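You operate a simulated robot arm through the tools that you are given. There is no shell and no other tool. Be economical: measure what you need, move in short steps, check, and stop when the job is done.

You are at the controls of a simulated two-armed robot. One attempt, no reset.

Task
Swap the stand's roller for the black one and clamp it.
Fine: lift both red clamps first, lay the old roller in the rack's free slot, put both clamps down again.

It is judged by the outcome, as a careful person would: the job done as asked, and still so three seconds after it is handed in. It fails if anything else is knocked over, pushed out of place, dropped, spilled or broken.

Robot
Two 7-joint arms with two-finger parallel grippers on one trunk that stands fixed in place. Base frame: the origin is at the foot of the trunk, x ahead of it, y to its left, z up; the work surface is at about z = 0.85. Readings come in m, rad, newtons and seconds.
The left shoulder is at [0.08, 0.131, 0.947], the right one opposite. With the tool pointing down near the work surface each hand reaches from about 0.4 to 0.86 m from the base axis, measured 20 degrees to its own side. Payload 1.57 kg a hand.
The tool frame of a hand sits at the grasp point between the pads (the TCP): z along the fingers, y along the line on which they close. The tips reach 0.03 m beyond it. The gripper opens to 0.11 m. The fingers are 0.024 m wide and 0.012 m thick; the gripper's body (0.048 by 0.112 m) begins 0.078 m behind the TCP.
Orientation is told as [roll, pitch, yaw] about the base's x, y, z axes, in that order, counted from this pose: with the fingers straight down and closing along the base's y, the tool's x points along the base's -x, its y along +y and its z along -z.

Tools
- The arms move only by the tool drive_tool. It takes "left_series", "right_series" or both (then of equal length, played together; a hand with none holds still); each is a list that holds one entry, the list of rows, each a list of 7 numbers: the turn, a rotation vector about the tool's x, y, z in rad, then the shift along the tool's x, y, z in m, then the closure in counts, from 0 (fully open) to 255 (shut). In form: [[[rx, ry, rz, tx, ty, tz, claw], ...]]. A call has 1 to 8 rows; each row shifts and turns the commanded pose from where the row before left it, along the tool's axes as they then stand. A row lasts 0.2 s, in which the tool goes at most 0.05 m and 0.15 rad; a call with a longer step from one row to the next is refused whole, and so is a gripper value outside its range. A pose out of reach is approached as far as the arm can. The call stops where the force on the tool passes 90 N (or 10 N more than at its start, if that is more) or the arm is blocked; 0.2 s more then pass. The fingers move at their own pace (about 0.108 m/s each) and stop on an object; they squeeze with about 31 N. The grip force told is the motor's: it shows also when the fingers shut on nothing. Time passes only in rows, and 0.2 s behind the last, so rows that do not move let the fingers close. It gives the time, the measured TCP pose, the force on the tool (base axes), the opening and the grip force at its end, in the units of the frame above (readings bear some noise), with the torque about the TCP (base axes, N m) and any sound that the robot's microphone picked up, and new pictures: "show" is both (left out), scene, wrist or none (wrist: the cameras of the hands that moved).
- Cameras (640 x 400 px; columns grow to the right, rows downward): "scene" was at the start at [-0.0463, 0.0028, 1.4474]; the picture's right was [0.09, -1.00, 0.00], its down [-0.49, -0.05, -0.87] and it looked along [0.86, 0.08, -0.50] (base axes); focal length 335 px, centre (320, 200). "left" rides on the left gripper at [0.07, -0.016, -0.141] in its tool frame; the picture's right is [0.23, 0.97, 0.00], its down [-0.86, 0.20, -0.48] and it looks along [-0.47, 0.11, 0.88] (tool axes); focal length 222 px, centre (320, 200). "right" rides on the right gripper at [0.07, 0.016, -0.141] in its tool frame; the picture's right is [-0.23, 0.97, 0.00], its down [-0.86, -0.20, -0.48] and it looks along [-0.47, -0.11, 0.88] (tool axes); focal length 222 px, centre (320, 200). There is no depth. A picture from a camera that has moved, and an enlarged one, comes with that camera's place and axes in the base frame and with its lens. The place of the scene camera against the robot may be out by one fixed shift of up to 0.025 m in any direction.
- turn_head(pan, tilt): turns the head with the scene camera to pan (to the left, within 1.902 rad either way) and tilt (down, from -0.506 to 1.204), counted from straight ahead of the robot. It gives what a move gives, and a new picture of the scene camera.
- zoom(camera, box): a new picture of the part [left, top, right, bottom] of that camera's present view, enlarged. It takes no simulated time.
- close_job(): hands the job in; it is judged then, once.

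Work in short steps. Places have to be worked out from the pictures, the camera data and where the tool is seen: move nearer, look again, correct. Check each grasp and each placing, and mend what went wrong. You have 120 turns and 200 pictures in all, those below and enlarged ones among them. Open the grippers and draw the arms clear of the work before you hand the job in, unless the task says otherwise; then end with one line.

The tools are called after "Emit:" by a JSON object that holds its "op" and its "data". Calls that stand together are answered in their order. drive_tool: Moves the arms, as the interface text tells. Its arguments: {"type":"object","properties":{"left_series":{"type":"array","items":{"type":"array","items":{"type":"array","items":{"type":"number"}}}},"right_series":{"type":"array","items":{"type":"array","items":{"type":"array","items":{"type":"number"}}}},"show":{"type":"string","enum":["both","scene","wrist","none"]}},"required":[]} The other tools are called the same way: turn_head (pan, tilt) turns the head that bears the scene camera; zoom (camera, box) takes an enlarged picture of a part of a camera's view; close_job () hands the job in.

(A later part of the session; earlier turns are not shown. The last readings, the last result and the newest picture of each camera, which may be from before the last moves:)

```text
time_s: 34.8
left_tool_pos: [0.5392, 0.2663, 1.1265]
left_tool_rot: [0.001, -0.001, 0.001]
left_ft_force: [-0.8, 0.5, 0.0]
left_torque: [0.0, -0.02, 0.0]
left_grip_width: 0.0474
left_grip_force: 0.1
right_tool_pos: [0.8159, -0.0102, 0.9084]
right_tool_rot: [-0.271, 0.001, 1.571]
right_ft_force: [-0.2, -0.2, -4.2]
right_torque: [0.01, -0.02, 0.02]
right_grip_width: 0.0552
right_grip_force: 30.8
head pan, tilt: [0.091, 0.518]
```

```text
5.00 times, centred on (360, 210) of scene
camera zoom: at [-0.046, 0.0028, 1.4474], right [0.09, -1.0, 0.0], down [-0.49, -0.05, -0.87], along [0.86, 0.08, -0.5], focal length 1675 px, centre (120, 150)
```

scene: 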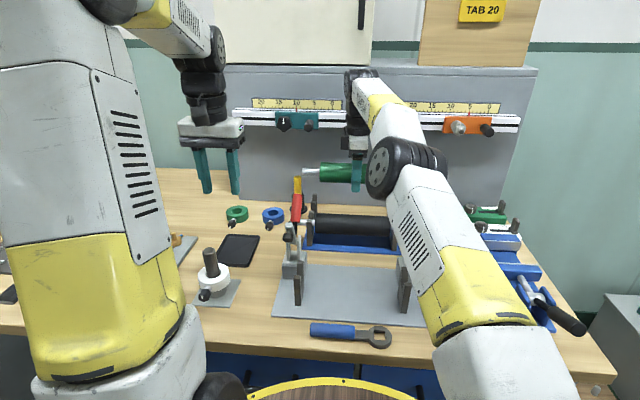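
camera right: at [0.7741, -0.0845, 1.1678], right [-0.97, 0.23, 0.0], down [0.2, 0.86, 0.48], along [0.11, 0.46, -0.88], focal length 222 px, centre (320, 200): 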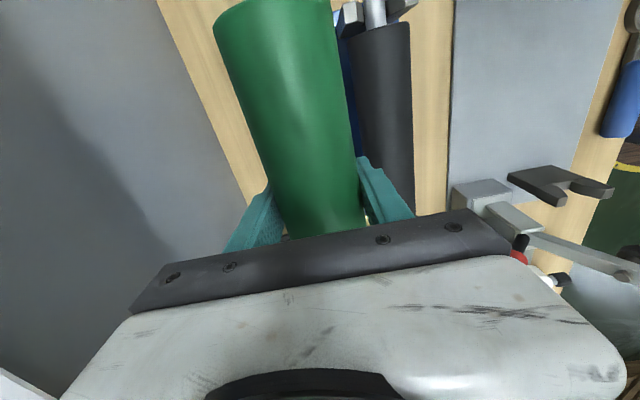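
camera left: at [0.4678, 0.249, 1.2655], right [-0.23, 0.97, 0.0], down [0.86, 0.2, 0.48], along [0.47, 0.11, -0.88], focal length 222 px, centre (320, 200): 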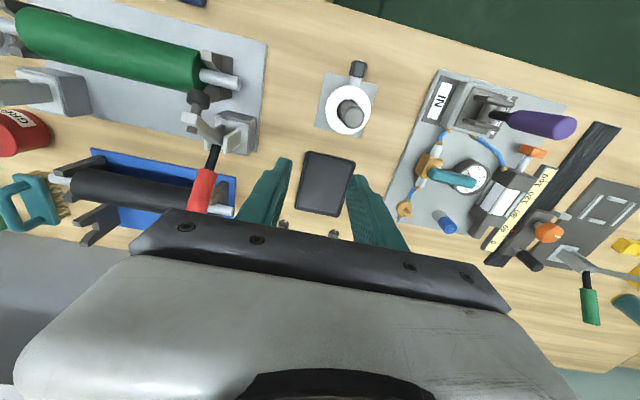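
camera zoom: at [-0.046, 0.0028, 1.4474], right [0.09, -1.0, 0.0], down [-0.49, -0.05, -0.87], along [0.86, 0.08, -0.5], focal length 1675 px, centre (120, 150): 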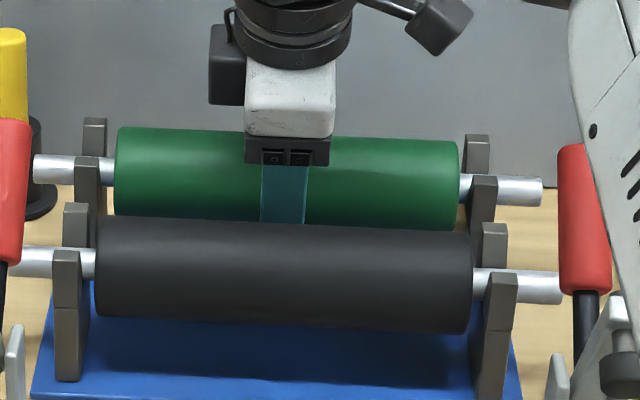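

Still no contact; continue down slowly.

Emit:
{"op": "drive_tool", "data": {"right_series": [[[0, 0, 0, 0, 0.0005, 0.0019, 255], [0, 0, 0, 0, 0, 0, 255]]], "show": "none"}}

Emit:
{"op": "drive_tool", "data": {"right_series": [[[0, 0, 0, 0, 0.0005, 0.0019, 255], [0, 0, 0, 0, 0, 0, 255]]], "show": "none"}}

Emit:
{"op": "drive_tool", "data": {"right_series": [[[0, 0, 0, 0, 0.0005, 0.0019, 255], [0, 0, 0, 0, 0, 0, 255]]], "show": "none"}}

Emit:
{"op": "zoom", "data": {"camera": "scene", "box": [300, 170, 420, 250]}}

```text
time_s: 35.4
left_tool_pos: [0.5378, 0.2642, 1.125]
left_tool_rot: [0.001, 0.001, 0.001]
left_ft_force: [-0.4, 1.5, -0.3]
left_torque: [0.03, -0.06, 0.01]
left_grip_width: 0.0473
left_grip_force: 0.0
right_tool_pos: [0.816, -0.0089, 0.9071]
right_tool_rot: [-0.272, 0.002, 1.571]
right_ft_force: [-1.3, -2.0, 1.9]
right_torque: [-0.06, 0.0, 0.25]
right_grip_width: 0.055
right_grip_force: 30.3
head pan, tilt: [0.091, 0.518]
```

```text
time_s: 36.0
left_tool_pos: [0.5379, 0.2654, 1.1255]
left_tool_rot: [0.001, -0.001, 0.0]
left_ft_force: [0.2, 0.1, -1.0]
left_torque: [-0.01, 0.04, 0.01]
left_grip_width: 0.0476
left_grip_force: 0.1
right_tool_pos: [0.8154, -0.009, 0.9069]
right_tool_rot: [-0.277, 0.002, 1.573]
right_ft_force: [-2.4, -1.7, 17.7]
right_torque: [-0.04, 0.03, 0.35]
right_grip_width: 0.0552
right_grip_force: 31.6
head pan, tilt: [0.091, 0.518]
```

```text
time_s: 36.6
left_tool_pos: [0.5384, 0.2649, 1.1235]
left_tool_rot: [0.0, 0.0, 0.0]
left_ft_force: [-0.9, 0.8, 0.3]
left_torque: [0.02, -0.01, 0.01]
left_grip_width: 0.0476
left_grip_force: 0.0
right_tool_pos: [0.8153, -0.0104, 0.9046]
right_tool_rot: [-0.276, -0.001, 1.567]
right_ft_force: [6.4, -1.5, 26.7]
right_torque: [0.18, 0.16, 0.0]
right_grip_width: 0.0549
right_grip_force: 31.0
head pan, tilt: [0.091, 0.518]
```

```text
5.00 times, centred on (360, 210) of scene
camera zoom: at [-0.0469, 0.0028, 1.4474], right [0.09, -1.0, 0.0], down [-0.49, -0.05, -0.87], along [0.87, 0.08, -0.5], focal length 1675 px, centre (120, 150)
```

zoom: 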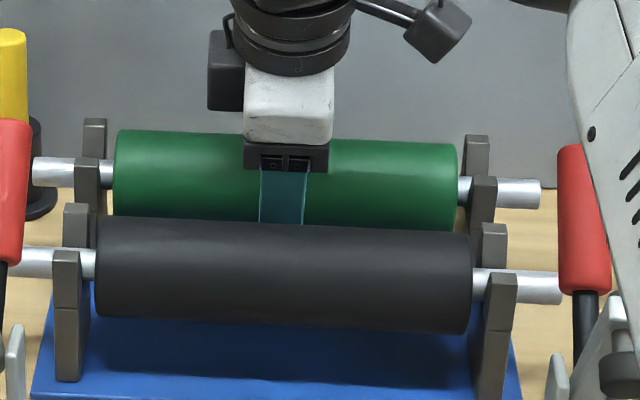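

Contact at TCP z 0.907, the same as at the stand: seated. I ease off, open moderately and withdraw along the hand's axis.

Emit:
{"op": "drive_tool", "data": {"right_series": [[[0, 0, 0, 0, -0.0011, -0.0035, 255], [0, 0, 0, 0, 0, 0, 170], [0, 0, 0, 0, 0, 0, 85], [0, 0, 0, 0, 0, 0, 85], [0, 0, 0, 0, 0, -0.02, 85], [0, 0, 0, 0, 0, -0.04, 85], [0, 0, 0, 0, 0, -0.04, 85], [0, 0, 0, 0, 0, 0, 85]]], "show": "none"}}

Emit:
{"op": "zoom", "data": {"camera": "scene", "box": [290, 150, 430, 260]}}

Emit:
{"op": "zoom", "data": {"camera": "right", "box": [150, 0, 550, 250]}}

```text
time_s: 38.4
left_tool_pos: [0.5382, 0.2646, 1.1245]
left_tool_rot: [-0.001, -0.002, -0.002]
left_ft_force: [0.1, -0.5, -0.6]
left_torque: [0.0, 0.05, 0.01]
left_grip_width: 0.0475
left_grip_force: 0.1
right_tool_pos: [0.7869, -0.0095, 1.0032]
right_tool_rot: [-0.271, 0.002, 1.57]
right_ft_force: [-0.1, 0.8, 0.1]
right_torque: [0.03, 0.0, 0.02]
right_grip_width: 0.0734
right_grip_force: 0.0
head pan, tilt: [0.091, 0.518]
```

```text
3.64 times, centred on (360, 205) of scene
camera zoom: at [-0.0462, 0.0028, 1.4474], right [0.09, -1.0, 0.0], down [-0.49, -0.05, -0.87], along [0.86, 0.08, -0.5], focal length 1218 px, centre (174, 182)
```

zoom: 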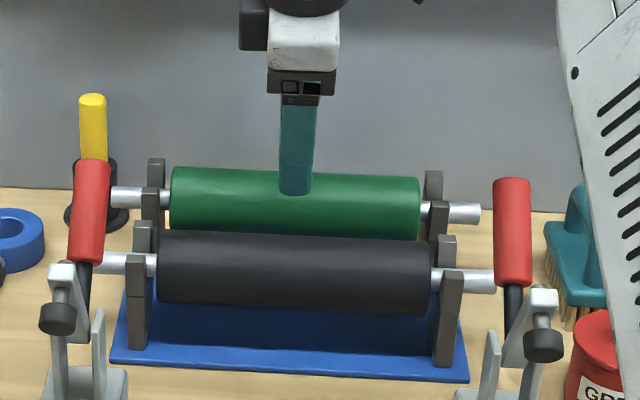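

```text
1.60 times, centred on (350, 125) of right
camera zoom: at [0.7332, -0.0789, 1.1362], right [-0.94, 0.23, -0.26], down [0.06, 0.86, 0.51], along [0.34, 0.46, -0.82], focal length 355 px, centre (272, 320)
```

zoom: 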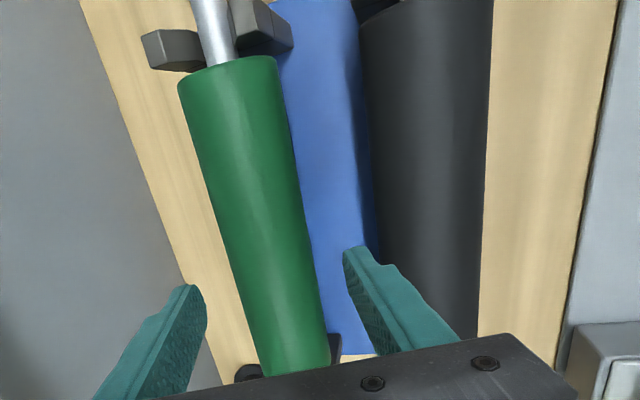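

Green roller lies in the rear slot. Now I straighten the hand and place it above the black roller (x≈0.7135).

Emit:
{"op": "drive_tool", "data": {"right_series": [[[0, 0, 0, 0, 0, -0.04, 85], [-0.09, 0, 0, 0, 0, 0, 80], [-0.09, 0, 0, 0, 0, 0, 70], [-0.091, 0, 0, 0, 0, 0, 60], [0, 0, 0, 0, 0.0312, 0, 58], [0, 0, 0, 0, 0.0313, 0.03, 58], [0, 0, 0, 0, 0, 0, 58]]], "show": "wrist"}}

Emit:
{"op": "zoom", "data": {"camera": "scene", "box": [290, 150, 430, 260]}}

```text
time_s: 40.0
left_tool_pos: [0.539, 0.265, 1.1246]
left_tool_rot: [0.001, 0.0, -0.002]
left_ft_force: [0.5, -0.6, -0.1]
left_torque: [0.04, 0.02, -0.01]
left_grip_width: 0.0473
left_grip_force: 0.0
right_tool_pos: [0.7137, -0.009, 1.0085]
right_tool_rot: [0.0, 0.001, 1.571]
right_ft_force: [-0.5, 0.1, 0.4]
right_torque: [-0.02, 0.01, 0.01]
right_grip_width: 0.0853
right_grip_force: 0.1
head pan, tilt: [0.091, 0.518]
camera right: at [0.6975, -0.0792, 1.1515], right [-0.97, 0.23, 0.0], down [0.2, 0.86, 0.48], along [0.11, 0.46, -0.88], focal length 222 px, centre (320, 200)
```

right: 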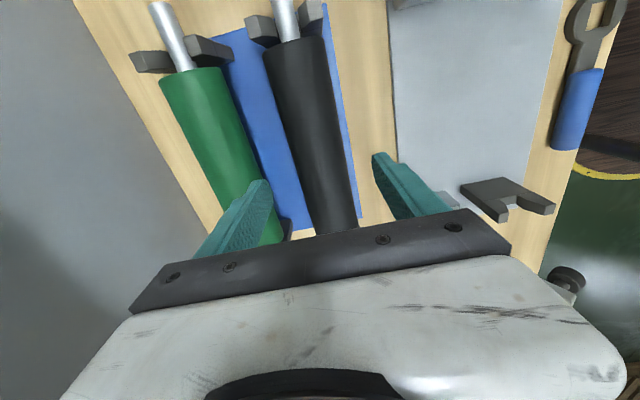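

```text
3.64 times, centred on (360, 205) of scene
camera zoom: at [-0.0462, 0.0028, 1.4474], right [0.09, -1.0, 0.0], down [-0.49, -0.05, -0.87], along [0.86, 0.08, -0.5], focal length 1218 px, centre (174, 182)
```

zoom: 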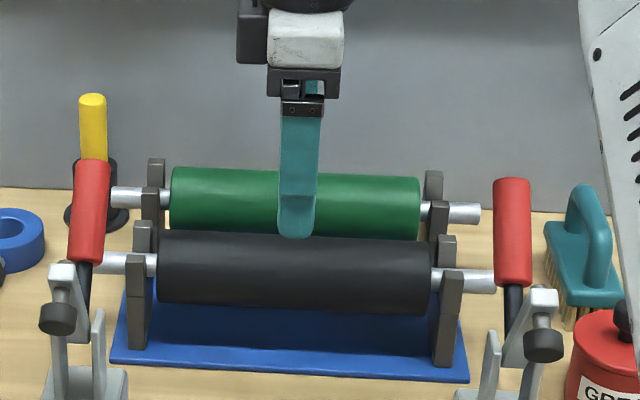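

Centred over the black roller with ~2 cm clearance to the green one. I descend to z 0.907 and close.

Emit:
{"op": "drive_tool", "data": {"right_series": [[[0, 0, 0, 0, 0, 0.035, 58], [0, 0, 0, 0, 0, 0.035, 58], [0, 0, 0, 0, 0, 0.032, 58], [0, 0, 0, 0, 0, 0, 58], [0, 0, 0, 0, 0, 0, 150], [0, 0, 0, 0, 0, 0, 255], [0, 0, 0, 0, 0, 0, 255]]], "show": "none"}}

Emit:
{"op": "zoom", "data": {"camera": "scene", "box": [290, 150, 430, 260]}}

```text
time_s: 41.6
left_tool_pos: [0.5381, 0.2644, 1.1248]
left_tool_rot: [0.0, 0.001, 0.001]
left_ft_force: [-0.5, 0.8, 0.0]
left_torque: [0.03, 0.01, 0.0]
left_grip_width: 0.0476
left_grip_force: 0.0
right_tool_pos: [0.7143, -0.0101, 0.9128]
right_tool_rot: [-0.001, 0.001, 1.572]
right_ft_force: [-0.5, -0.8, -0.7]
right_torque: [-0.03, 0.0, 0.16]
right_grip_width: 0.0555
right_grip_force: 31.1
head pan, tilt: [0.091, 0.518]
```

```text
3.64 times, centred on (360, 205) of scene
camera zoom: at [-0.0461, 0.0028, 1.4474], right [0.09, -1.0, 0.0], down [-0.49, -0.05, -0.87], along [0.86, 0.08, -0.5], focal length 1218 px, centre (174, 182)
```

zoom: 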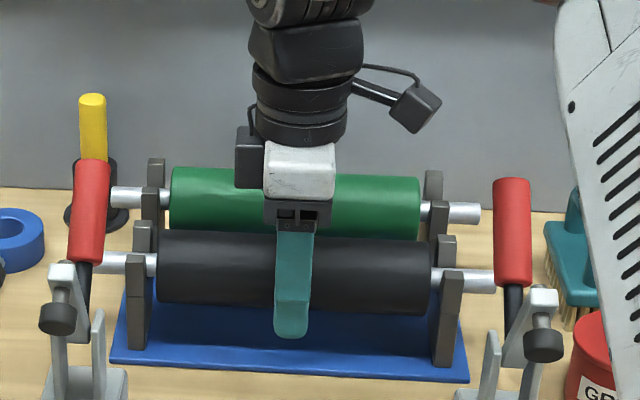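

Gripped slightly high; to avoid slipping as before, I regrip 7 mm lower.

Emit:
{"op": "drive_tool", "data": {"right_series": [[[0, 0, 0, 0, 0, 0, 58], [0, 0, 0, 0, 0, 0, 58], [0, 0, 0, 0, 0, 0.007, 58], [0, 0, 0, 0, 0, 0, 150], [0, 0, 0, 0, 0, 0, 255], [0, 0, 0, 0, 0, 0, 255], [0, 0, 0, 0, 0, -0.003, 255], [0, 0, 0, 0, 0, -0.003, 255]]], "show": "none"}}

Emit:
{"op": "drive_tool", "data": {"right_series": [[[0, 0, 0, 0, 0, -0.004, 255], [0, 0, 0, 0, 0, -0.004, 255], [0, 0, 0, 0, 0, -0.004, 255], [0, 0, 0, 0, 0, 0, 255]]], "show": "none"}}

Emit:
{"op": "zoom", "data": {"camera": "scene", "box": [290, 150, 430, 260]}}

```text
time_s: 43.4
left_tool_pos: [0.5374, 0.2649, 1.1256]
left_tool_rot: [-0.001, 0.001, -0.001]
left_ft_force: [-0.3, 0.4, 1.0]
left_torque: [-0.01, -0.04, 0.01]
left_grip_width: 0.0474
left_grip_force: 0.0
right_tool_pos: [0.7163, -0.0093, 0.9077]
right_tool_rot: [-0.001, 0.002, 1.571]
right_ft_force: [-0.1, -1.0, -3.8]
right_torque: [-0.03, -0.01, -0.02]
right_grip_width: 0.0551
right_grip_force: 31.5
head pan, tilt: [0.091, 0.518]
```

```text
time_s: 44.4
left_tool_pos: [0.5377, 0.2646, 1.1236]
left_tool_rot: [0.001, -0.001, 0.0]
left_ft_force: [0.0, 0.2, 0.9]
left_torque: [-0.03, -0.02, 0.0]
left_grip_width: 0.0472
left_grip_force: 0.0
right_tool_pos: [0.7146, -0.0097, 0.9217]
right_tool_rot: [0.0, 0.001, 1.57]
right_ft_force: [0.2, 0.9, -4.3]
right_torque: [-0.01, 0.01, 0.0]
right_grip_width: 0.0553
right_grip_force: 30.9
head pan, tilt: [0.091, 0.518]
```

```text
3.64 times, centred on (360, 205) of scene
camera zoom: at [-0.046, 0.0028, 1.4474], right [0.09, -1.0, 0.0], down [-0.49, -0.05, -0.87], along [0.86, 0.08, -0.5], focal length 1218 px, centre (174, 182)
```

zoom: 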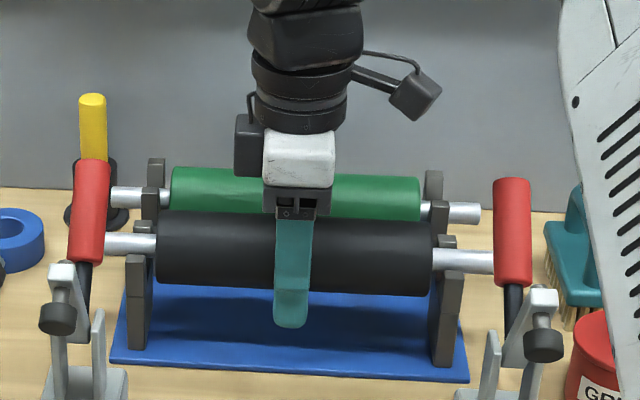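

Lifting cleanly. I continue up out of the prongs, edge slightly back to clear the handle tips, then up.

Emit:
{"op": "drive_tool", "data": {"right_series": [[[0, 0, 0, 0, 0, -0.006, 255], [0, 0, 0, 0, 0, -0.008, 255], [0, 0, 0, 0, 0, -0.008, 255], [0, 0, 0, 0, -0.006, -0.004, 255], [0, 0, 0, 0, -0.006, -0.004, 255], [0, 0, 0, 0, 0, 0, 255]]], "show": "none"}}

Emit:
{"op": "zoom", "data": {"camera": "scene", "box": [290, 150, 430, 260]}}

Emit:
{"op": "zoom", "data": {"camera": "left", "box": [40, 120, 260, 270]}}

```text
time_s: 45.8
left_tool_pos: [0.5377, 0.2662, 1.1251]
left_tool_rot: [0.0, -0.001, 0.0]
left_ft_force: [0.1, 0.1, -0.3]
left_torque: [-0.03, 0.02, 0.0]
left_grip_width: 0.0475
left_grip_force: 0.0
right_tool_pos: [0.7293, -0.0101, 0.9504]
right_tool_rot: [0.0, 0.002, 1.57]
right_ft_force: [0.1, -0.4, -4.8]
right_torque: [-0.02, 0.02, 0.0]
right_grip_width: 0.0551
right_grip_force: 31.5
head pan, tilt: [0.091, 0.518]
```

```text
3.64 times, centred on (360, 205) of scene
camera zoom: at [-0.046, 0.0028, 1.4474], right [0.09, -1.0, 0.0], down [-0.49, -0.05, -0.87], along [0.86, 0.08, -0.5], focal length 1218 px, centre (174, 182)
```

zoom: 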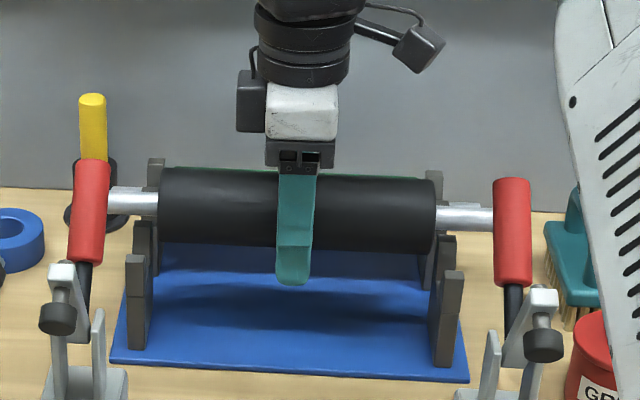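

```text
2.67 times, centred on (150, 195) of left
camera zoom: at [0.4684, 0.2486, 1.2654], right [-0.23, 0.97, 0.0], down [0.86, 0.2, 0.48], along [0.47, 0.11, -0.88], focal length 592 px, centre (773, 213)
```

zoom: 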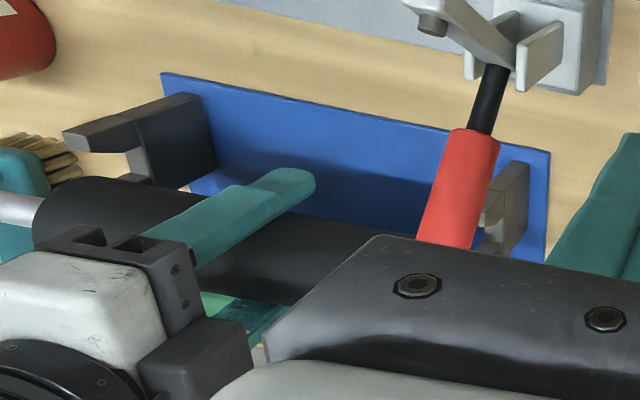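

Free of the rack. Up to z≈1.09, then back toward the robot to x≈0.455.

Emit:
{"op": "drive_tool", "data": {"right_series": [[[0, 0, 0, 0, 0, -0.02, 255], [0, 0, 0, 0, 0, -0.03, 255], [0, 0, 0, 0, 0, -0.035, 255], [0, 0, 0, 0, 0, -0.035, 255], [0, 0, 0, 0, 0, -0.02, 255], [0, 0, 0, 0, 0.02, 0, 255], [0, 0, 0, 0, 0.035, 0, 255], [0, 0, 0, 0, 0.035, 0, 255]]], "show": "none"}}

Emit:
{"op": "drive_tool", "data": {"right_series": [[[0, 0, 0, 0, 0.04, 0, 255], [0, 0, 0, 0, 0.04, 0, 255], [0, 0, 0, 0, 0.04, 0, 255], [0, 0, 0, 0, 0.04, 0, 255], [0, 0, 0, 0, 0.022, 0, 255], [0, 0, 0, 0, 0, 0, 255]]], "show": "scene"}}

```text
time_s: 47.6
left_tool_pos: [0.5388, 0.2664, 1.1248]
left_tool_rot: [0.001, 0.001, 0.0]
left_ft_force: [0.3, 0.6, -0.8]
left_torque: [0.01, 0.03, 0.03]
left_grip_width: 0.0474
left_grip_force: 0.2
right_tool_pos: [0.6375, -0.0108, 1.0899]
right_tool_rot: [0.0, 0.002, 1.571]
right_ft_force: [0.4, 0.4, -4.3]
right_torque: [-0.03, 0.02, 0.01]
right_grip_width: 0.0551
right_grip_force: 31.2
head pan, tilt: [0.091, 0.518]
```

```text
time_s: 49.0
left_tool_pos: [0.5383, 0.2648, 1.1251]
left_tool_rot: [0.0, 0.0, -0.002]
left_ft_force: [0.5, 0.1, -0.2]
left_torque: [0.01, 0.0, 0.02]
left_grip_width: 0.0476
left_grip_force: 0.1
right_tool_pos: [0.4566, -0.0067, 1.0905]
right_tool_rot: [-0.003, 0.002, 1.569]
right_ft_force: [0.1, -0.1, -3.8]
right_torque: [-0.02, 0.01, 0.01]
right_grip_width: 0.0552
right_grip_force: 31.3
head pan, tilt: [0.091, 0.518]
```

scene: 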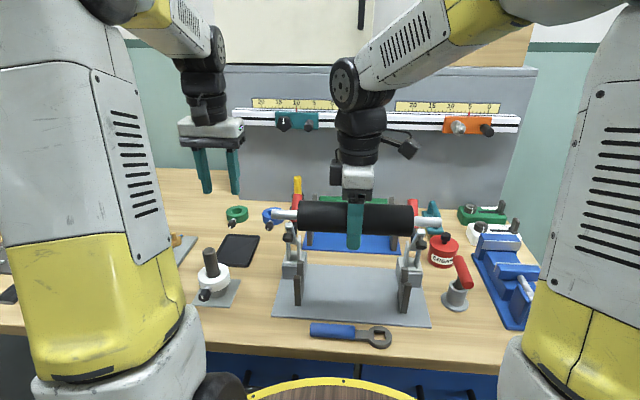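

Descend here in front of the pads to z≈0.95.

Emit:
{"op": "drive_tool", "data": {"right_series": [[[0, 0, 0, 0.002, 0, 0.03, 255], [0, 0, 0, 0, 0, 0.035, 255], [0, 0, 0, 0, 0, 0.035, 255], [0, 0, 0, 0, 0, 0.025, 255], [0, 0, 0, 0, 0, 0.013, 255], [0, 0, 0, 0, 0, 0, 255]]], "show": "none"}}

Emit:
{"op": "zoom", "data": {"camera": "scene", "box": [250, 190, 450, 330]}}

Emit:
{"op": "zoom", "data": {"camera": "left", "box": [130, 0, 280, 120]}}

```text
time_s: 50.4
left_tool_pos: [0.5386, 0.2654, 1.1248]
left_tool_rot: [0.0, 0.0, 0.0]
left_ft_force: [-0.6, -1.1, 0.7]
left_torque: [0.01, 0.01, 0.02]
left_grip_width: 0.0473
left_grip_force: 0.0
right_tool_pos: [0.4558, -0.0101, 0.9507]
right_tool_rot: [0.001, 0.002, 1.571]
right_ft_force: [0.2, 0.1, -3.1]
right_torque: [0.04, 0.0, 0.02]
right_grip_width: 0.0551
right_grip_force: 30.7
head pan, tilt: [0.091, 0.518]
```

```text
2.86 times, centred on (350, 260) of scene
camera zoom: at [-0.0462, 0.0028, 1.4474], right [0.09, -1.0, 0.0], down [-0.49, -0.05, -0.87], along [0.86, 0.08, -0.5], focal length 957 px, centre (234, 29)
```

zoom: 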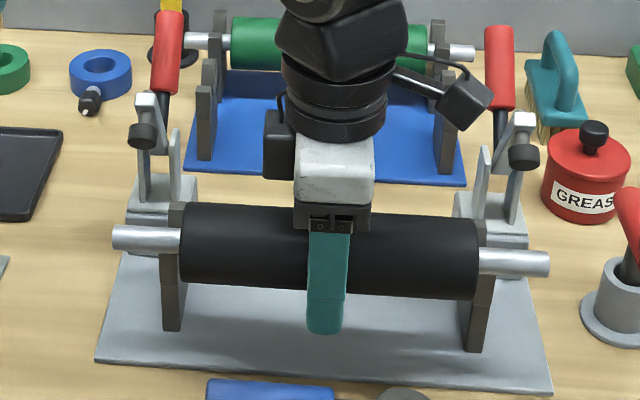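

```text
3.33 times, centred on (205, 60) of left
camera zoom: at [0.4683, 0.2486, 1.2654], right [-0.23, 0.97, 0.0], down [0.86, 0.2, 0.48], along [0.47, 0.11, -0.88], focal length 740 px, centre (703, 667)
```

zoom: 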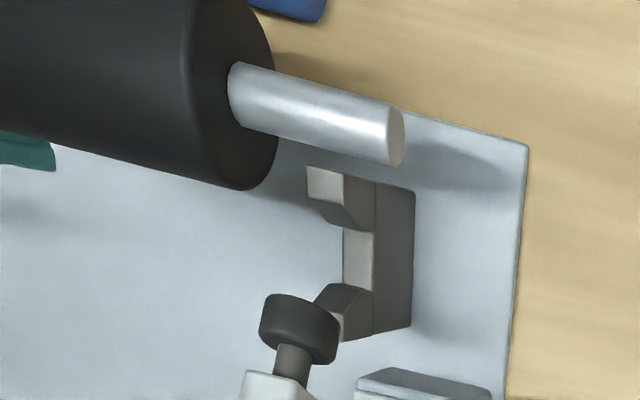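

Now forward 45 mm over the stand's slots, staying below the pads.

Emit:
{"op": "drive_tool", "data": {"right_series": [[[0, 0, 0, 0, -0.015, -0.001, 255], [0, 0, 0, 0, -0.015, 0, 255], [0, 0, 0, 0, -0.0145, 0, 255], [0, 0, 0, 0, 0, 0, 255]]], "show": "none"}}

Emit:
{"op": "zoom", "data": {"camera": "scene", "box": [250, 190, 450, 330]}}

Emit:
{"op": "zoom", "data": {"camera": "left", "box": [130, 0, 280, 120]}}

```text
time_s: 51.4
left_tool_pos: [0.5394, 0.2651, 1.1251]
left_tool_rot: [0.002, 0.0, 0.0]
left_ft_force: [-0.3, -0.2, 0.8]
left_torque: [0.0, 0.0, 0.02]
left_grip_width: 0.0473
left_grip_force: 0.1
right_tool_pos: [0.5005, -0.0109, 0.953]
right_tool_rot: [0.0, 0.001, 1.57]
right_ft_force: [0.1, 0.9, -3.3]
right_torque: [-0.02, 0.01, 0.05]
right_grip_width: 0.0549
right_grip_force: 31.0
head pan, tilt: [0.091, 0.518]
```

```text
2.86 times, centred on (350, 260) of scene
camera zoom: at [-0.0462, 0.0028, 1.4474], right [0.09, -1.0, 0.0], down [-0.49, -0.05, -0.87], along [0.86, 0.08, -0.5], focal length 957 px, centre (234, 29)
```

zoom: 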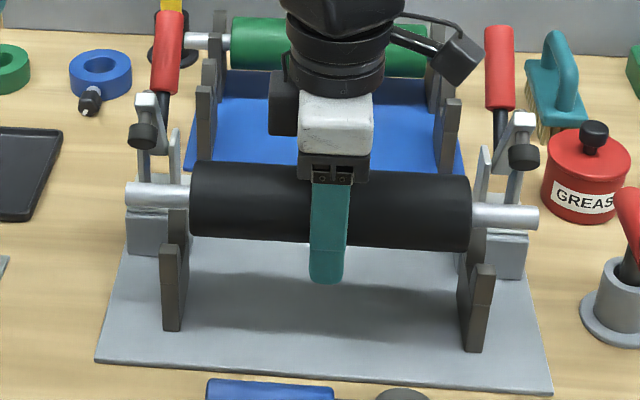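

```text
3.33 times, centred on (205, 60) of left
camera zoom: at [0.4683, 0.2486, 1.2654], right [-0.23, 0.97, 0.0], down [0.86, 0.2, 0.48], along [0.47, 0.11, -0.88], focal length 740 px, centre (703, 667)
```

zoom: 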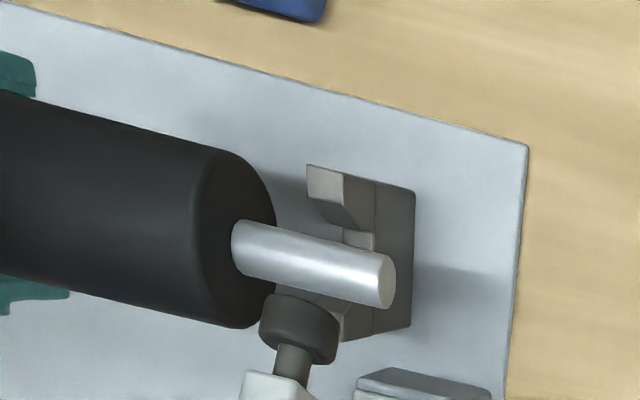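

Lined up; black sits ~2 mm further right than green did, so I shift +2 mm in y and lower into the slots.

Emit:
{"op": "drive_tool", "data": {"right_series": [[[0, 0, 0, -0.002, 0, 0.008, 255], [0, 0, 0, 0, 0, 0.01, 255], [0, 0, 0, 0, 0, 0.01, 255], [0, 0, 0, 0, 0, 0.01, 255], [0, 0, 0, 0, 0, 0.004, 255], [0, 0, 0, 0, 0, 0, 255]]], "show": "none"}}

Emit:
{"op": "zoom", "data": {"camera": "scene", "box": [250, 190, 450, 330]}}

Emit:
{"op": "zoom", "data": {"camera": "left", "box": [130, 0, 280, 120]}}

```text
time_s: 52.8
left_tool_pos: [0.5385, 0.2645, 1.1247]
left_tool_rot: [0.001, -0.001, 0.0]
left_ft_force: [0.2, -0.2, -0.2]
left_torque: [0.02, 0.01, 0.03]
left_grip_width: 0.0471
left_grip_force: 0.0
right_tool_pos: [0.5002, -0.0102, 0.9102]
right_tool_rot: [0.002, 0.001, 1.572]
right_ft_force: [0.6, 0.7, -4.2]
right_torque: [0.0, 0.04, 0.0]
right_grip_width: 0.055
right_grip_force: 30.7
head pan, tilt: [0.091, 0.518]
```

```text
2.86 times, centred on (350, 260) of scene
camera zoom: at [-0.0461, 0.0028, 1.4474], right [0.09, -1.0, 0.0], down [-0.49, -0.05, -0.87], along [0.86, 0.08, -0.5], focal length 957 px, centre (234, 29)
```

zoom: 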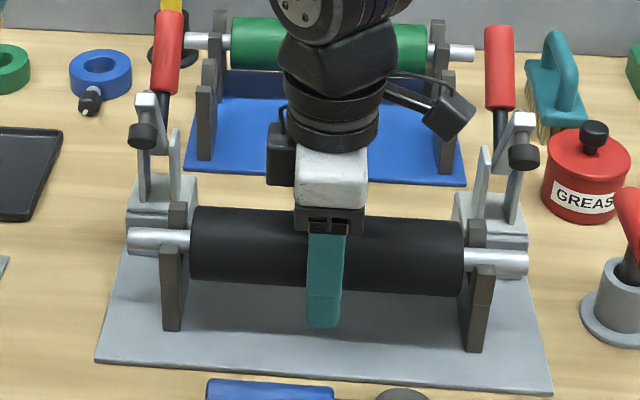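

```text
3.33 times, centred on (205, 60) of left
camera zoom: at [0.4683, 0.2486, 1.2654], right [-0.23, 0.97, 0.0], down [0.86, 0.2, 0.48], along [0.47, 0.11, -0.88], focal length 740 px, centre (703, 667)
```

zoom: 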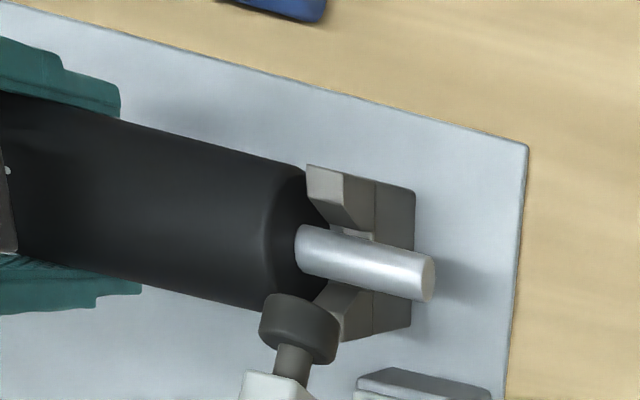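

In the slots, same lateral place as the green had. A few more millimetres until it seats.

Emit:
{"op": "drive_tool", "data": {"right_series": [[[0, 0, 0, 0, 0, 0.003, 255], [0, 0, 0, 0, 0, 0.002, 255], [0, 0, 0, 0, 0, 0, 255]]], "show": "none"}}

Emit:
{"op": "drive_tool", "data": {"right_series": [[[0, 0, 0, 0, 0, 0.002, 255], [0, 0, 0, 0, 0, 0.002, 255], [0, 0, 0, 0, 0, 0, 255]]], "show": "none"}}

```text
time_s: 53.6
left_tool_pos: [0.5386, 0.2648, 1.1244]
left_tool_rot: [-0.001, 0.0, 0.0]
left_ft_force: [-0.2, 0.4, -0.8]
left_torque: [-0.02, 0.01, 0.0]
left_grip_width: 0.0474
left_grip_force: 0.1
right_tool_pos: [0.4998, -0.0107, 0.9046]
right_tool_rot: [0.0, 0.001, 1.571]
right_ft_force: [-0.1, -0.4, -3.9]
right_torque: [0.01, 0.0, -0.01]
right_grip_width: 0.055
right_grip_force: 31.3
head pan, tilt: [0.091, 0.518]
```

```text
time_s: 54.4
left_tool_pos: [0.5389, 0.264, 1.1263]
left_tool_rot: [0.001, -0.001, 0.0]
left_ft_force: [1.0, 0.4, 0.3]
left_torque: [0.01, -0.01, 0.03]
left_grip_width: 0.0476
left_grip_force: 0.0
right_tool_pos: [0.5005, -0.0097, 0.9048]
right_tool_rot: [-0.005, -0.002, 1.572]
right_ft_force: [-6.5, -6.3, 45.4]
right_torque: [0.13, 0.04, 0.57]
right_grip_width: 0.0552
right_grip_force: 30.9
head pan, tilt: [0.091, 0.518]
```

Contact: seated. Ease off, release, and rise.

Emit:
{"op": "drive_tool", "data": {"right_series": [[[0, 0, 0, 0, 0, -0.004, 255], [0, 0, 0, 0, 0, 0, 150], [0, 0, 0, 0, 0, 0, 40], [0, 0, 0, 0, 0, 0, 40], [0, 0, 0, 0, 0, -0.03, 40], [0, 0, 0, 0, 0, -0.05, 40], [0, 0, 0, 0, 0, -0.05, 40], [0, 0, 0, 0, 0, -0.05, 40]]], "show": "none"}}

Emit:
{"op": "zoom", "data": {"camera": "scene", "box": [250, 190, 450, 330]}}

Emit:
{"op": "zoom", "data": {"camera": "left", "box": [0, 0, 280, 230]}}

```text
time_s: 56.2
left_tool_pos: [0.539, 0.2654, 1.1246]
left_tool_rot: [0.0, -0.001, -0.001]
left_ft_force: [0.1, 0.6, 0.1]
left_torque: [-0.02, 0.02, -0.01]
left_grip_width: 0.0473
left_grip_force: 0.0
right_tool_pos: [0.4969, -0.0101, 1.084]
right_tool_rot: [-0.001, 0.001, 1.571]
right_ft_force: [0.7, 0.0, 0.3]
right_torque: [-0.02, 0.01, -0.02]
right_grip_width: 0.0926
right_grip_force: 0.1
head pan, tilt: [0.091, 0.518]
```

```text
2.86 times, centred on (350, 260) of scene
camera zoom: at [-0.046, 0.0028, 1.4474], right [0.09, -1.0, 0.0], down [-0.49, -0.05, -0.87], along [0.86, 0.08, -0.5], focal length 957 px, centre (234, 29)
```

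zoom: 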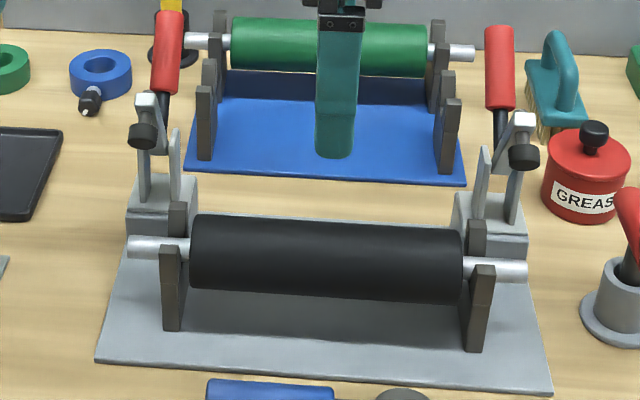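

```text
1.74 times, centred on (140, 115) of left
camera zoom: at [0.4684, 0.2487, 1.2654], right [-0.23, 0.97, 0.0], down [0.86, 0.2, 0.48], along [0.47, 0.11, -0.88], focal length 386 px, centre (633, 348)
```

zoom: 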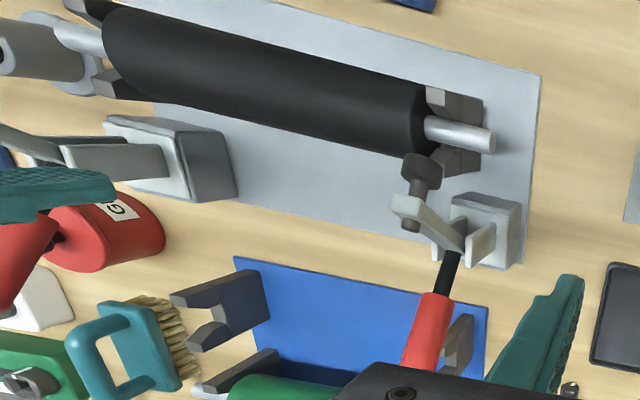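

Black roller sits where the green one did. Now I bring both hands back over the handles: right hand sideways and turning back, left hand across.

Emit:
{"op": "drive_tool", "data": {"right_series": [[[0, 0, 0, 0, 0, -0.045, 40], [0, 0, 0, 0.047, 0, 0, 80], [0, 0, 0, 0.047, 0, 0, 120], [0, 0, 0, 0.045, 0, 0, 145], [0, 0, 0.15, 0, 0, 0, 145], [0, 0, 0.15, 0, 0, 0, 145], [0, 0, 0.15, 0, 0, 0, 145], [0, 0, 0.15, 0, 0, 0, 145]]], "left_series": [[[0, 0, 0, 0, 0, 0, 145], [0, 0, 0, 0, 0, 0, 145], [0, 0, 0, 0, 0, 0, 145], [0, 0, 0, 0, 0, 0, 145], [0, 0, 0, -0.03, -0.034, 0, 145], [0, 0, 0, -0.03, -0.034, 0, 145], [0, 0, 0, -0.03, -0.034, 0, 145], [0, 0, 0, -0.03, -0.034, 0, 145]]], "show": "none"}}

Emit:
{"op": "drive_tool", "data": {"right_series": [[[0, 0, 0.15, 0, 0, 0, 145], [0, 0, 0.15, 0, 0, 0, 145], [0, 0, 0.15, 0, 0, 0, 145], [0, 0, 0.15, 0, 0, 0, 145], [0, 0, 0.15, 0, 0, 0, 145], [0, 0, 0.15, 0, 0, 0, 145], [0, 0, 0.071, 0, 0, 0, 145], [0, 0, 0, 0, 0, 0, 145]]], "show": "none"}}

```text
time_s: 58.0
left_tool_pos: [0.6581, 0.1281, 1.1253]
left_tool_rot: [0.0, -0.001, 0.002]
left_ft_force: [-0.1, -0.2, 0.4]
left_torque: [0.0, -0.01, 0.01]
left_grip_width: 0.0475
left_grip_force: 0.0
right_tool_pos: [0.4999, -0.1485, 1.1321]
right_tool_rot: [-0.004, 0.002, 0.967]
right_ft_force: [0.4, -0.5, -0.3]
right_torque: [0.0, -0.02, -0.01]
right_grip_width: 0.0477
right_grip_force: 0.0
head pan, tilt: [0.091, 0.518]
```

```text
time_s: 59.8
left_tool_pos: [0.6578, 0.1277, 1.126]
left_tool_rot: [0.001, 0.0, -0.001]
left_ft_force: [-0.3, 0.1, 0.6]
left_torque: [0.02, -0.01, 0.03]
left_grip_width: 0.0474
left_grip_force: 0.0
right_tool_pos: [0.4978, -0.1477, 1.1314]
right_tool_rot: [-0.002, 0.0, -0.002]
right_ft_force: [0.3, -0.3, -0.1]
right_torque: [-0.03, -0.01, 0.0]
right_grip_width: 0.0474
right_grip_force: 0.1
head pan, tilt: [0.091, 0.518]
```

Right hand over to its handle, then both partly down and look.

Emit:
{"op": "drive_tool", "data": {"right_series": [[[0, 0, 0, -0.0405, 0, 0, 145], [0, 0, 0, -0.0405, 0, 0, 145], [0, 0, 0, -0.0405, 0, 0, 145], [0, 0, 0, -0.0405, 0, 0, 145], [0, 0, 0, 0, 0, 0.04, 145], [0, 0, 0, 0, 0, 0.04, 145], [0, 0, 0, 0, 0, 0, 145]]], "left_series": [[[0, 0, 0, 0, 0, 0, 145], [0, 0, 0, 0, 0, 0, 145], [0, 0, 0, 0, 0, 0, 145], [0, 0, 0, 0, 0, 0, 145], [0, 0, 0, 0, 0, 0.035, 145], [0, 0, 0, 0, 0, 0.04, 145], [0, 0, 0, 0, 0, 0, 145]]], "show": "wrist"}}

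```text
time_s: 61.4
left_tool_pos: [0.6559, 0.1301, 1.0486]
left_tool_rot: [0.002, -0.001, -0.001]
left_ft_force: [-0.3, 0.4, -0.5]
left_torque: [-0.02, -0.01, -0.01]
left_grip_width: 0.0474
left_grip_force: 0.0
right_tool_pos: [0.6598, -0.1509, 1.0483]
right_tool_rot: [-0.001, -0.002, -0.001]
right_ft_force: [1.0, -0.1, -0.1]
right_torque: [-0.01, 0.01, 0.0]
right_grip_width: 0.0474
right_grip_force: 0.2
head pan, tilt: [0.091, 0.518]
camera right: at [0.5906, -0.1349, 1.1905], right [0.23, 0.97, 0.0], down [0.85, -0.2, 0.48], along [0.47, -0.11, -0.88], focal length 222 px, centre (320, 200)
camera left: at [0.5866, 0.1135, 1.1886], right [-0.23, 0.97, 0.0], down [0.86, 0.2, 0.48], along [0.47, 0.11, -0.88], focal length 222 px, centre (320, 200)
```

right: 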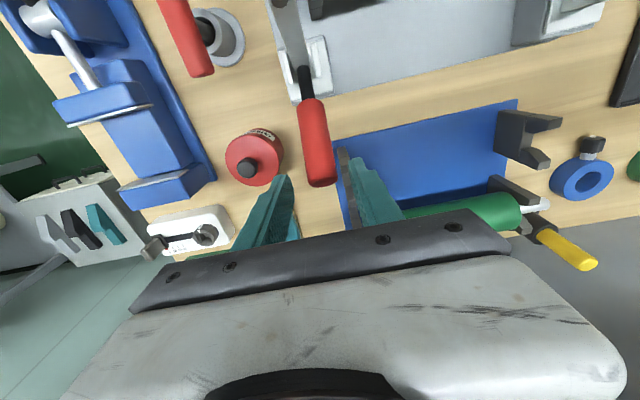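
left: 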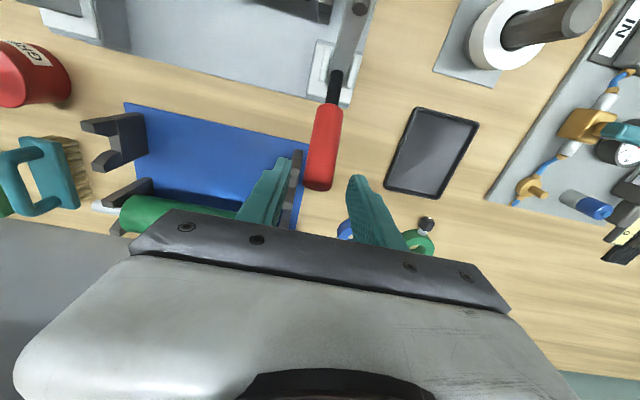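

Fingers straddle both handles. I lower to the earlier gripping points and close.

Emit:
{"op": "drive_tool", "data": {"right_series": [[[0, 0, 0, 0, 0.0025, 0.04, 145], [0, 0, 0, 0, 0, 0.038, 145], [0, 0, 0, 0, 0, 0, 145], [0, 0, 0, 0, 0, 0, 255], [0, 0, 0, 0, 0, 0, 255], [0, 0, 0, 0, 0, 0, 255]]], "left_series": [[[0, 0, 0, 0, -0.002, 0.04, 145], [0, 0, 0, 0, 0, 0.042, 145], [0, 0, 0, 0, 0, 0, 145], [0, 0, 0, 0, 0, 0, 255], [0, 0, 0, 0, 0, 0, 255], [0, 0, 0, 0, 0, 0, 255]]], "show": "none"}}

```text
time_s: 62.8
left_tool_pos: [0.66, 0.1286, 0.967]
left_tool_rot: [0.004, 0.001, 0.002]
left_ft_force: [1.1, 14.8, -1.3]
left_torque: [-0.97, -0.34, -0.03]
left_grip_width: 0.0237
left_grip_force: 35.6
right_tool_pos: [0.6592, -0.1484, 0.9721]
right_tool_rot: [-0.002, 0.0, -0.003]
right_ft_force: [1.6, -11.3, -5.8]
right_torque: [0.82, -0.46, -0.26]
right_grip_width: 0.0236
right_grip_force: 35.9
head pan, tilt: [0.091, 0.518]
```

Both gripped. I swing them forward along the reverse arc, first half.

Emit:
{"op": "drive_tool", "data": {"right_series": [[[0, 0, 0, 0.0068, 0, -0.0138, 255], [0, 0, 0, 0.009, 0, -0.0132, 255], [0, 0, 0, 0.0108, 0, -0.0117, 255], [0, 0, 0, 0.0125, 0, -0.01, 255], [0, 0, 0, 0, 0, 0, 255]]], "left_series": [[[0, 0, 0, 0.0068, 0, -0.0141, 255], [0, 0, 0, 0.0092, 0, -0.0135, 255], [0, 0, 0, 0.011, 0, -0.0119, 255], [0, 0, 0, 0.0127, 0, -0.0102, 255], [0, 0, 0, 0, 0, 0, 255]]], "show": "none"}}

Emit:
{"op": "zoom", "data": {"camera": "scene", "box": [250, 160, 450, 310]}}

```text
time_s: 64.0
left_tool_pos: [0.6201, 0.128, 1.0119]
left_tool_rot: [0.004, 0.011, 0.003]
left_ft_force: [-12.7, 30.1, -49.7]
left_torque: [-1.82, -1.41, -0.24]
left_grip_width: 0.0237
left_grip_force: 35.5
right_tool_pos: [0.6205, -0.1471, 1.0196]
right_tool_rot: [-0.007, 0.009, -0.003]
right_ft_force: [-13.1, -32.9, -48.4]
right_torque: [1.66, -1.24, 0.31]
right_grip_width: 0.0239
right_grip_force: 36.2
head pan, tilt: [0.091, 0.518]
```

```text
2.67 times, centred on (350, 235) of scene
camera zoom: at [-0.0444, 0.0026, 1.4474], right [0.09, -1.0, 0.0], down [-0.49, -0.05, -0.87], along [0.86, 0.08, -0.5], focal length 893 px, centre (240, 107)
```

zoom: 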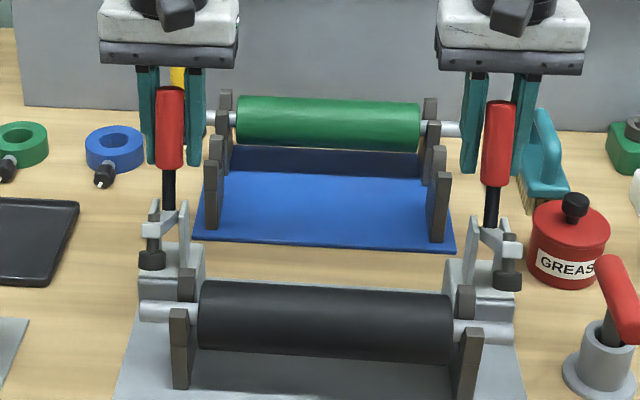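

Working; some side and radial load, so I trim y by 3 mm and climb less. Continue to closed.

Emit:
{"op": "drive_tool", "data": {"right_series": [[[0, 0, 0, 0.0145, -0.003, -0.004, 255], [0, 0, 0, 0.0152, 0, -0.004, 255], [0, 0, 0, 0.0159, 0, -0.003, 255], [0, 0, 0, 0.0145, 0, -0.001, 255], [0, 0, 0, 0, 0, 0, 255]]], "left_series": [[[0, 0, 0, 0.0145, 0.003, -0.004, 255], [0, 0, 0, 0.0152, 0, -0.004, 255], [0, 0, 0, 0.0159, 0, -0.003, 255], [0, 0, 0, 0.016, 0, -0.001, 255], [0, 0, 0, 0, 0, 0, 255]]], "show": "none"}}

Emit:
{"op": "zoom", "data": {"camera": "scene", "box": [250, 160, 450, 310]}}

```text
time_s: 65.2
left_tool_pos: [0.5702, 0.127, 1.0325]
left_tool_rot: [-0.004, -0.026, 0.0]
left_ft_force: [68.3, -2.0, 5.1]
left_torque: [0.84, -0.35, 0.31]
left_grip_width: 0.0238
left_grip_force: 36.0
right_tool_pos: [0.5755, -0.1478, 1.0373]
right_tool_rot: [0.002, -0.026, 0.002]
right_ft_force: [69.6, -2.2, -21.3]
right_torque: [-0.1, -2.21, 0.06]
right_grip_width: 0.0237
right_grip_force: 35.7
head pan, tilt: [0.091, 0.518]
```

```text
2.67 times, centred on (350, 235) of scene
camera zoom: at [-0.037, 0.0038, 1.4476], right [0.09, -1.0, 0.0], down [-0.5, -0.04, -0.87], along [0.86, 0.08, -0.5], focal length 893 px, centre (240, 107)
```

zoom: 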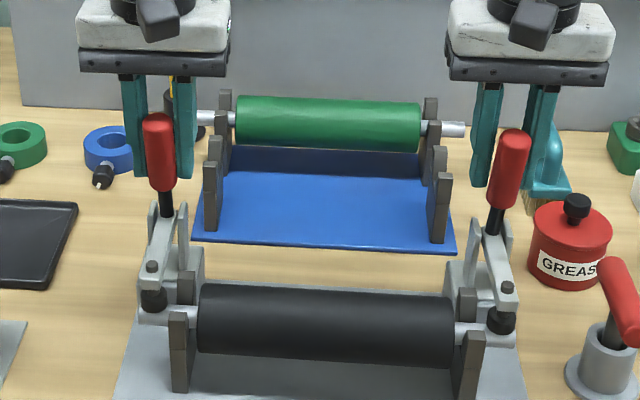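

The arms meet the shafts with ~68 N at the handles, ~13 mm short of the original handle position. I look closely at the pads and shafts.

Emit:
{"op": "zoom", "data": {"camera": "scene", "box": [275, 215, 335, 310]}}

Emit:
{"op": "zoom", "data": {"camera": "scene", "box": [385, 215, 445, 310]}}

Emit:
{"op": "zoom", "data": {"camera": "left", "box": [200, 0, 440, 200]}}

Emit:
{"op": "zoom", "data": {"camera": "right", "box": [200, 0, 440, 200]}}

```text
4.21 times, centred on (305, 262) of scene
camera zoom: at [-0.037, 0.0038, 1.4476], right [0.09, -1.0, 0.0], down [-0.5, -0.04, -0.87], along [0.86, 0.08, -0.5], focal length 1410 px, centre (383, -63)
```

zoom: 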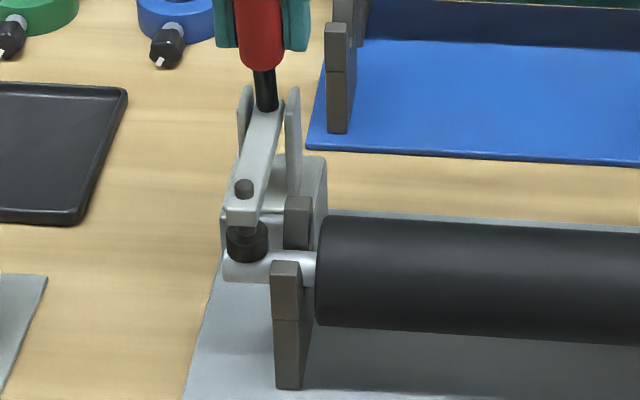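

```text
4.21 times, centred on (415, 262) of scene
camera zoom: at [-0.037, 0.0038, 1.4476], right [0.09, -1.0, 0.0], down [-0.5, -0.04, -0.87], along [0.86, 0.08, -0.5], focal length 1410 px, centre (-80, -63)
```

zoom: 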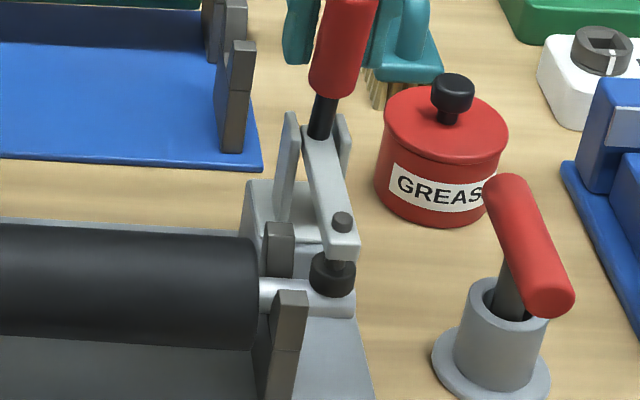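

```text
2.00 times, centred on (320, 100) of left
camera zoom: at [0.4968, 0.1123, 1.1724], right [-0.23, 0.97, -0.01], down [0.84, 0.2, 0.5], along [0.49, 0.1, -0.87], focal length 444 px, centre (320, 400)
```

zoom: 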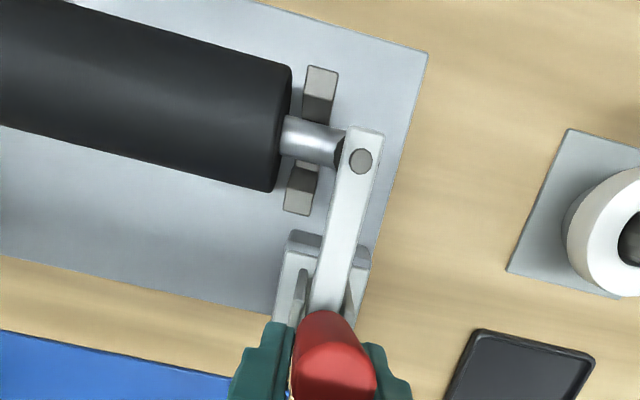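

```text
2.00 times, centred on (320, 100) of right
camera zoom: at [0.503, -0.1327, 1.1768], right [0.23, 0.97, 0.01], down [0.84, -0.2, 0.5], along [0.49, -0.11, -0.87], focal length 444 px, centre (320, 400)
```

zoom: 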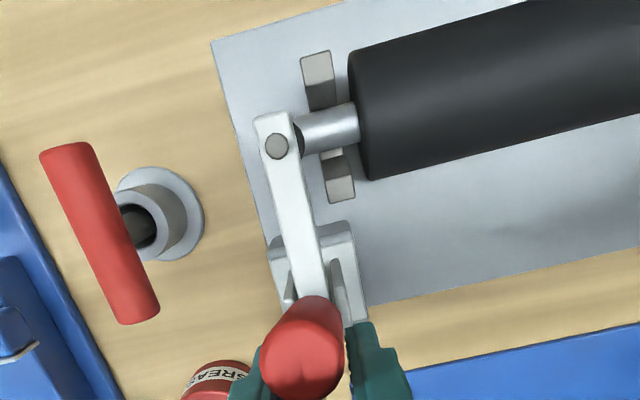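

The pads touch but the arms are still ~8° open: a final snap is probably needed. I push the left handle a bit more alone, while the right eases off.

Emit:
{"op": "drive_tool", "data": {"left_series": [[[0, 0, 0, 0.002, 0, 0, 255], [0, 0, 0, 0.002, 0, 0, 255], [0, 0, 0, 0, 0, 0, 255]]], "right_series": [[[0, 0, 0, -0.004, 0, 0, 255], [0, 0, 0, -0.004, 0, 0, 255], [0, 0, 0, 0, 0, 0, 255]]], "show": "none"}}

Emit:
{"op": "zoom", "data": {"camera": "scene", "box": [275, 215, 335, 310]}}

```text
time_s: 66.0
left_tool_pos: [0.5613, 0.1281, 1.0326]
left_tool_rot: [-0.005, -0.02, 0.001]
left_ft_force: [52.1, -11.6, 22.3]
left_torque: [1.87, 0.02, 0.6]
left_grip_width: 0.024
left_grip_force: 36.0
right_tool_pos: [0.5754, -0.1485, 1.036]
right_tool_rot: [0.002, -0.011, 0.0]
right_ft_force: [25.0, 2.3, 26.0]
right_torque: [0.2, -1.44, 0.06]
right_grip_width: 0.0235
right_grip_force: 35.6
head pan, tilt: [0.091, 0.518]
```

```text
4.21 times, centred on (305, 262) of scene
camera zoom: at [-0.0449, 0.0018, 1.4475], right [0.09, -1.0, 0.0], down [-0.49, -0.04, -0.87], along [0.86, 0.08, -0.5], focal length 1410 px, centre (383, -63)
```

zoom: 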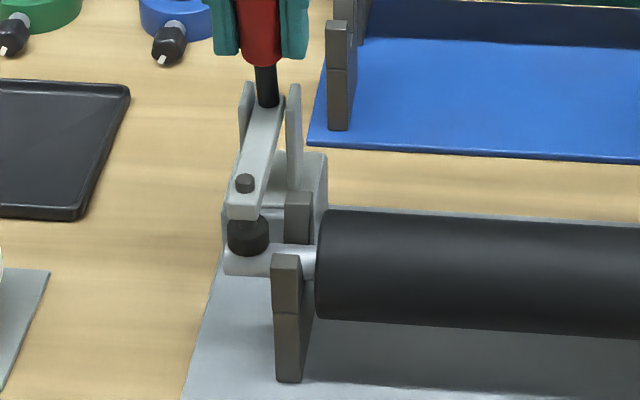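

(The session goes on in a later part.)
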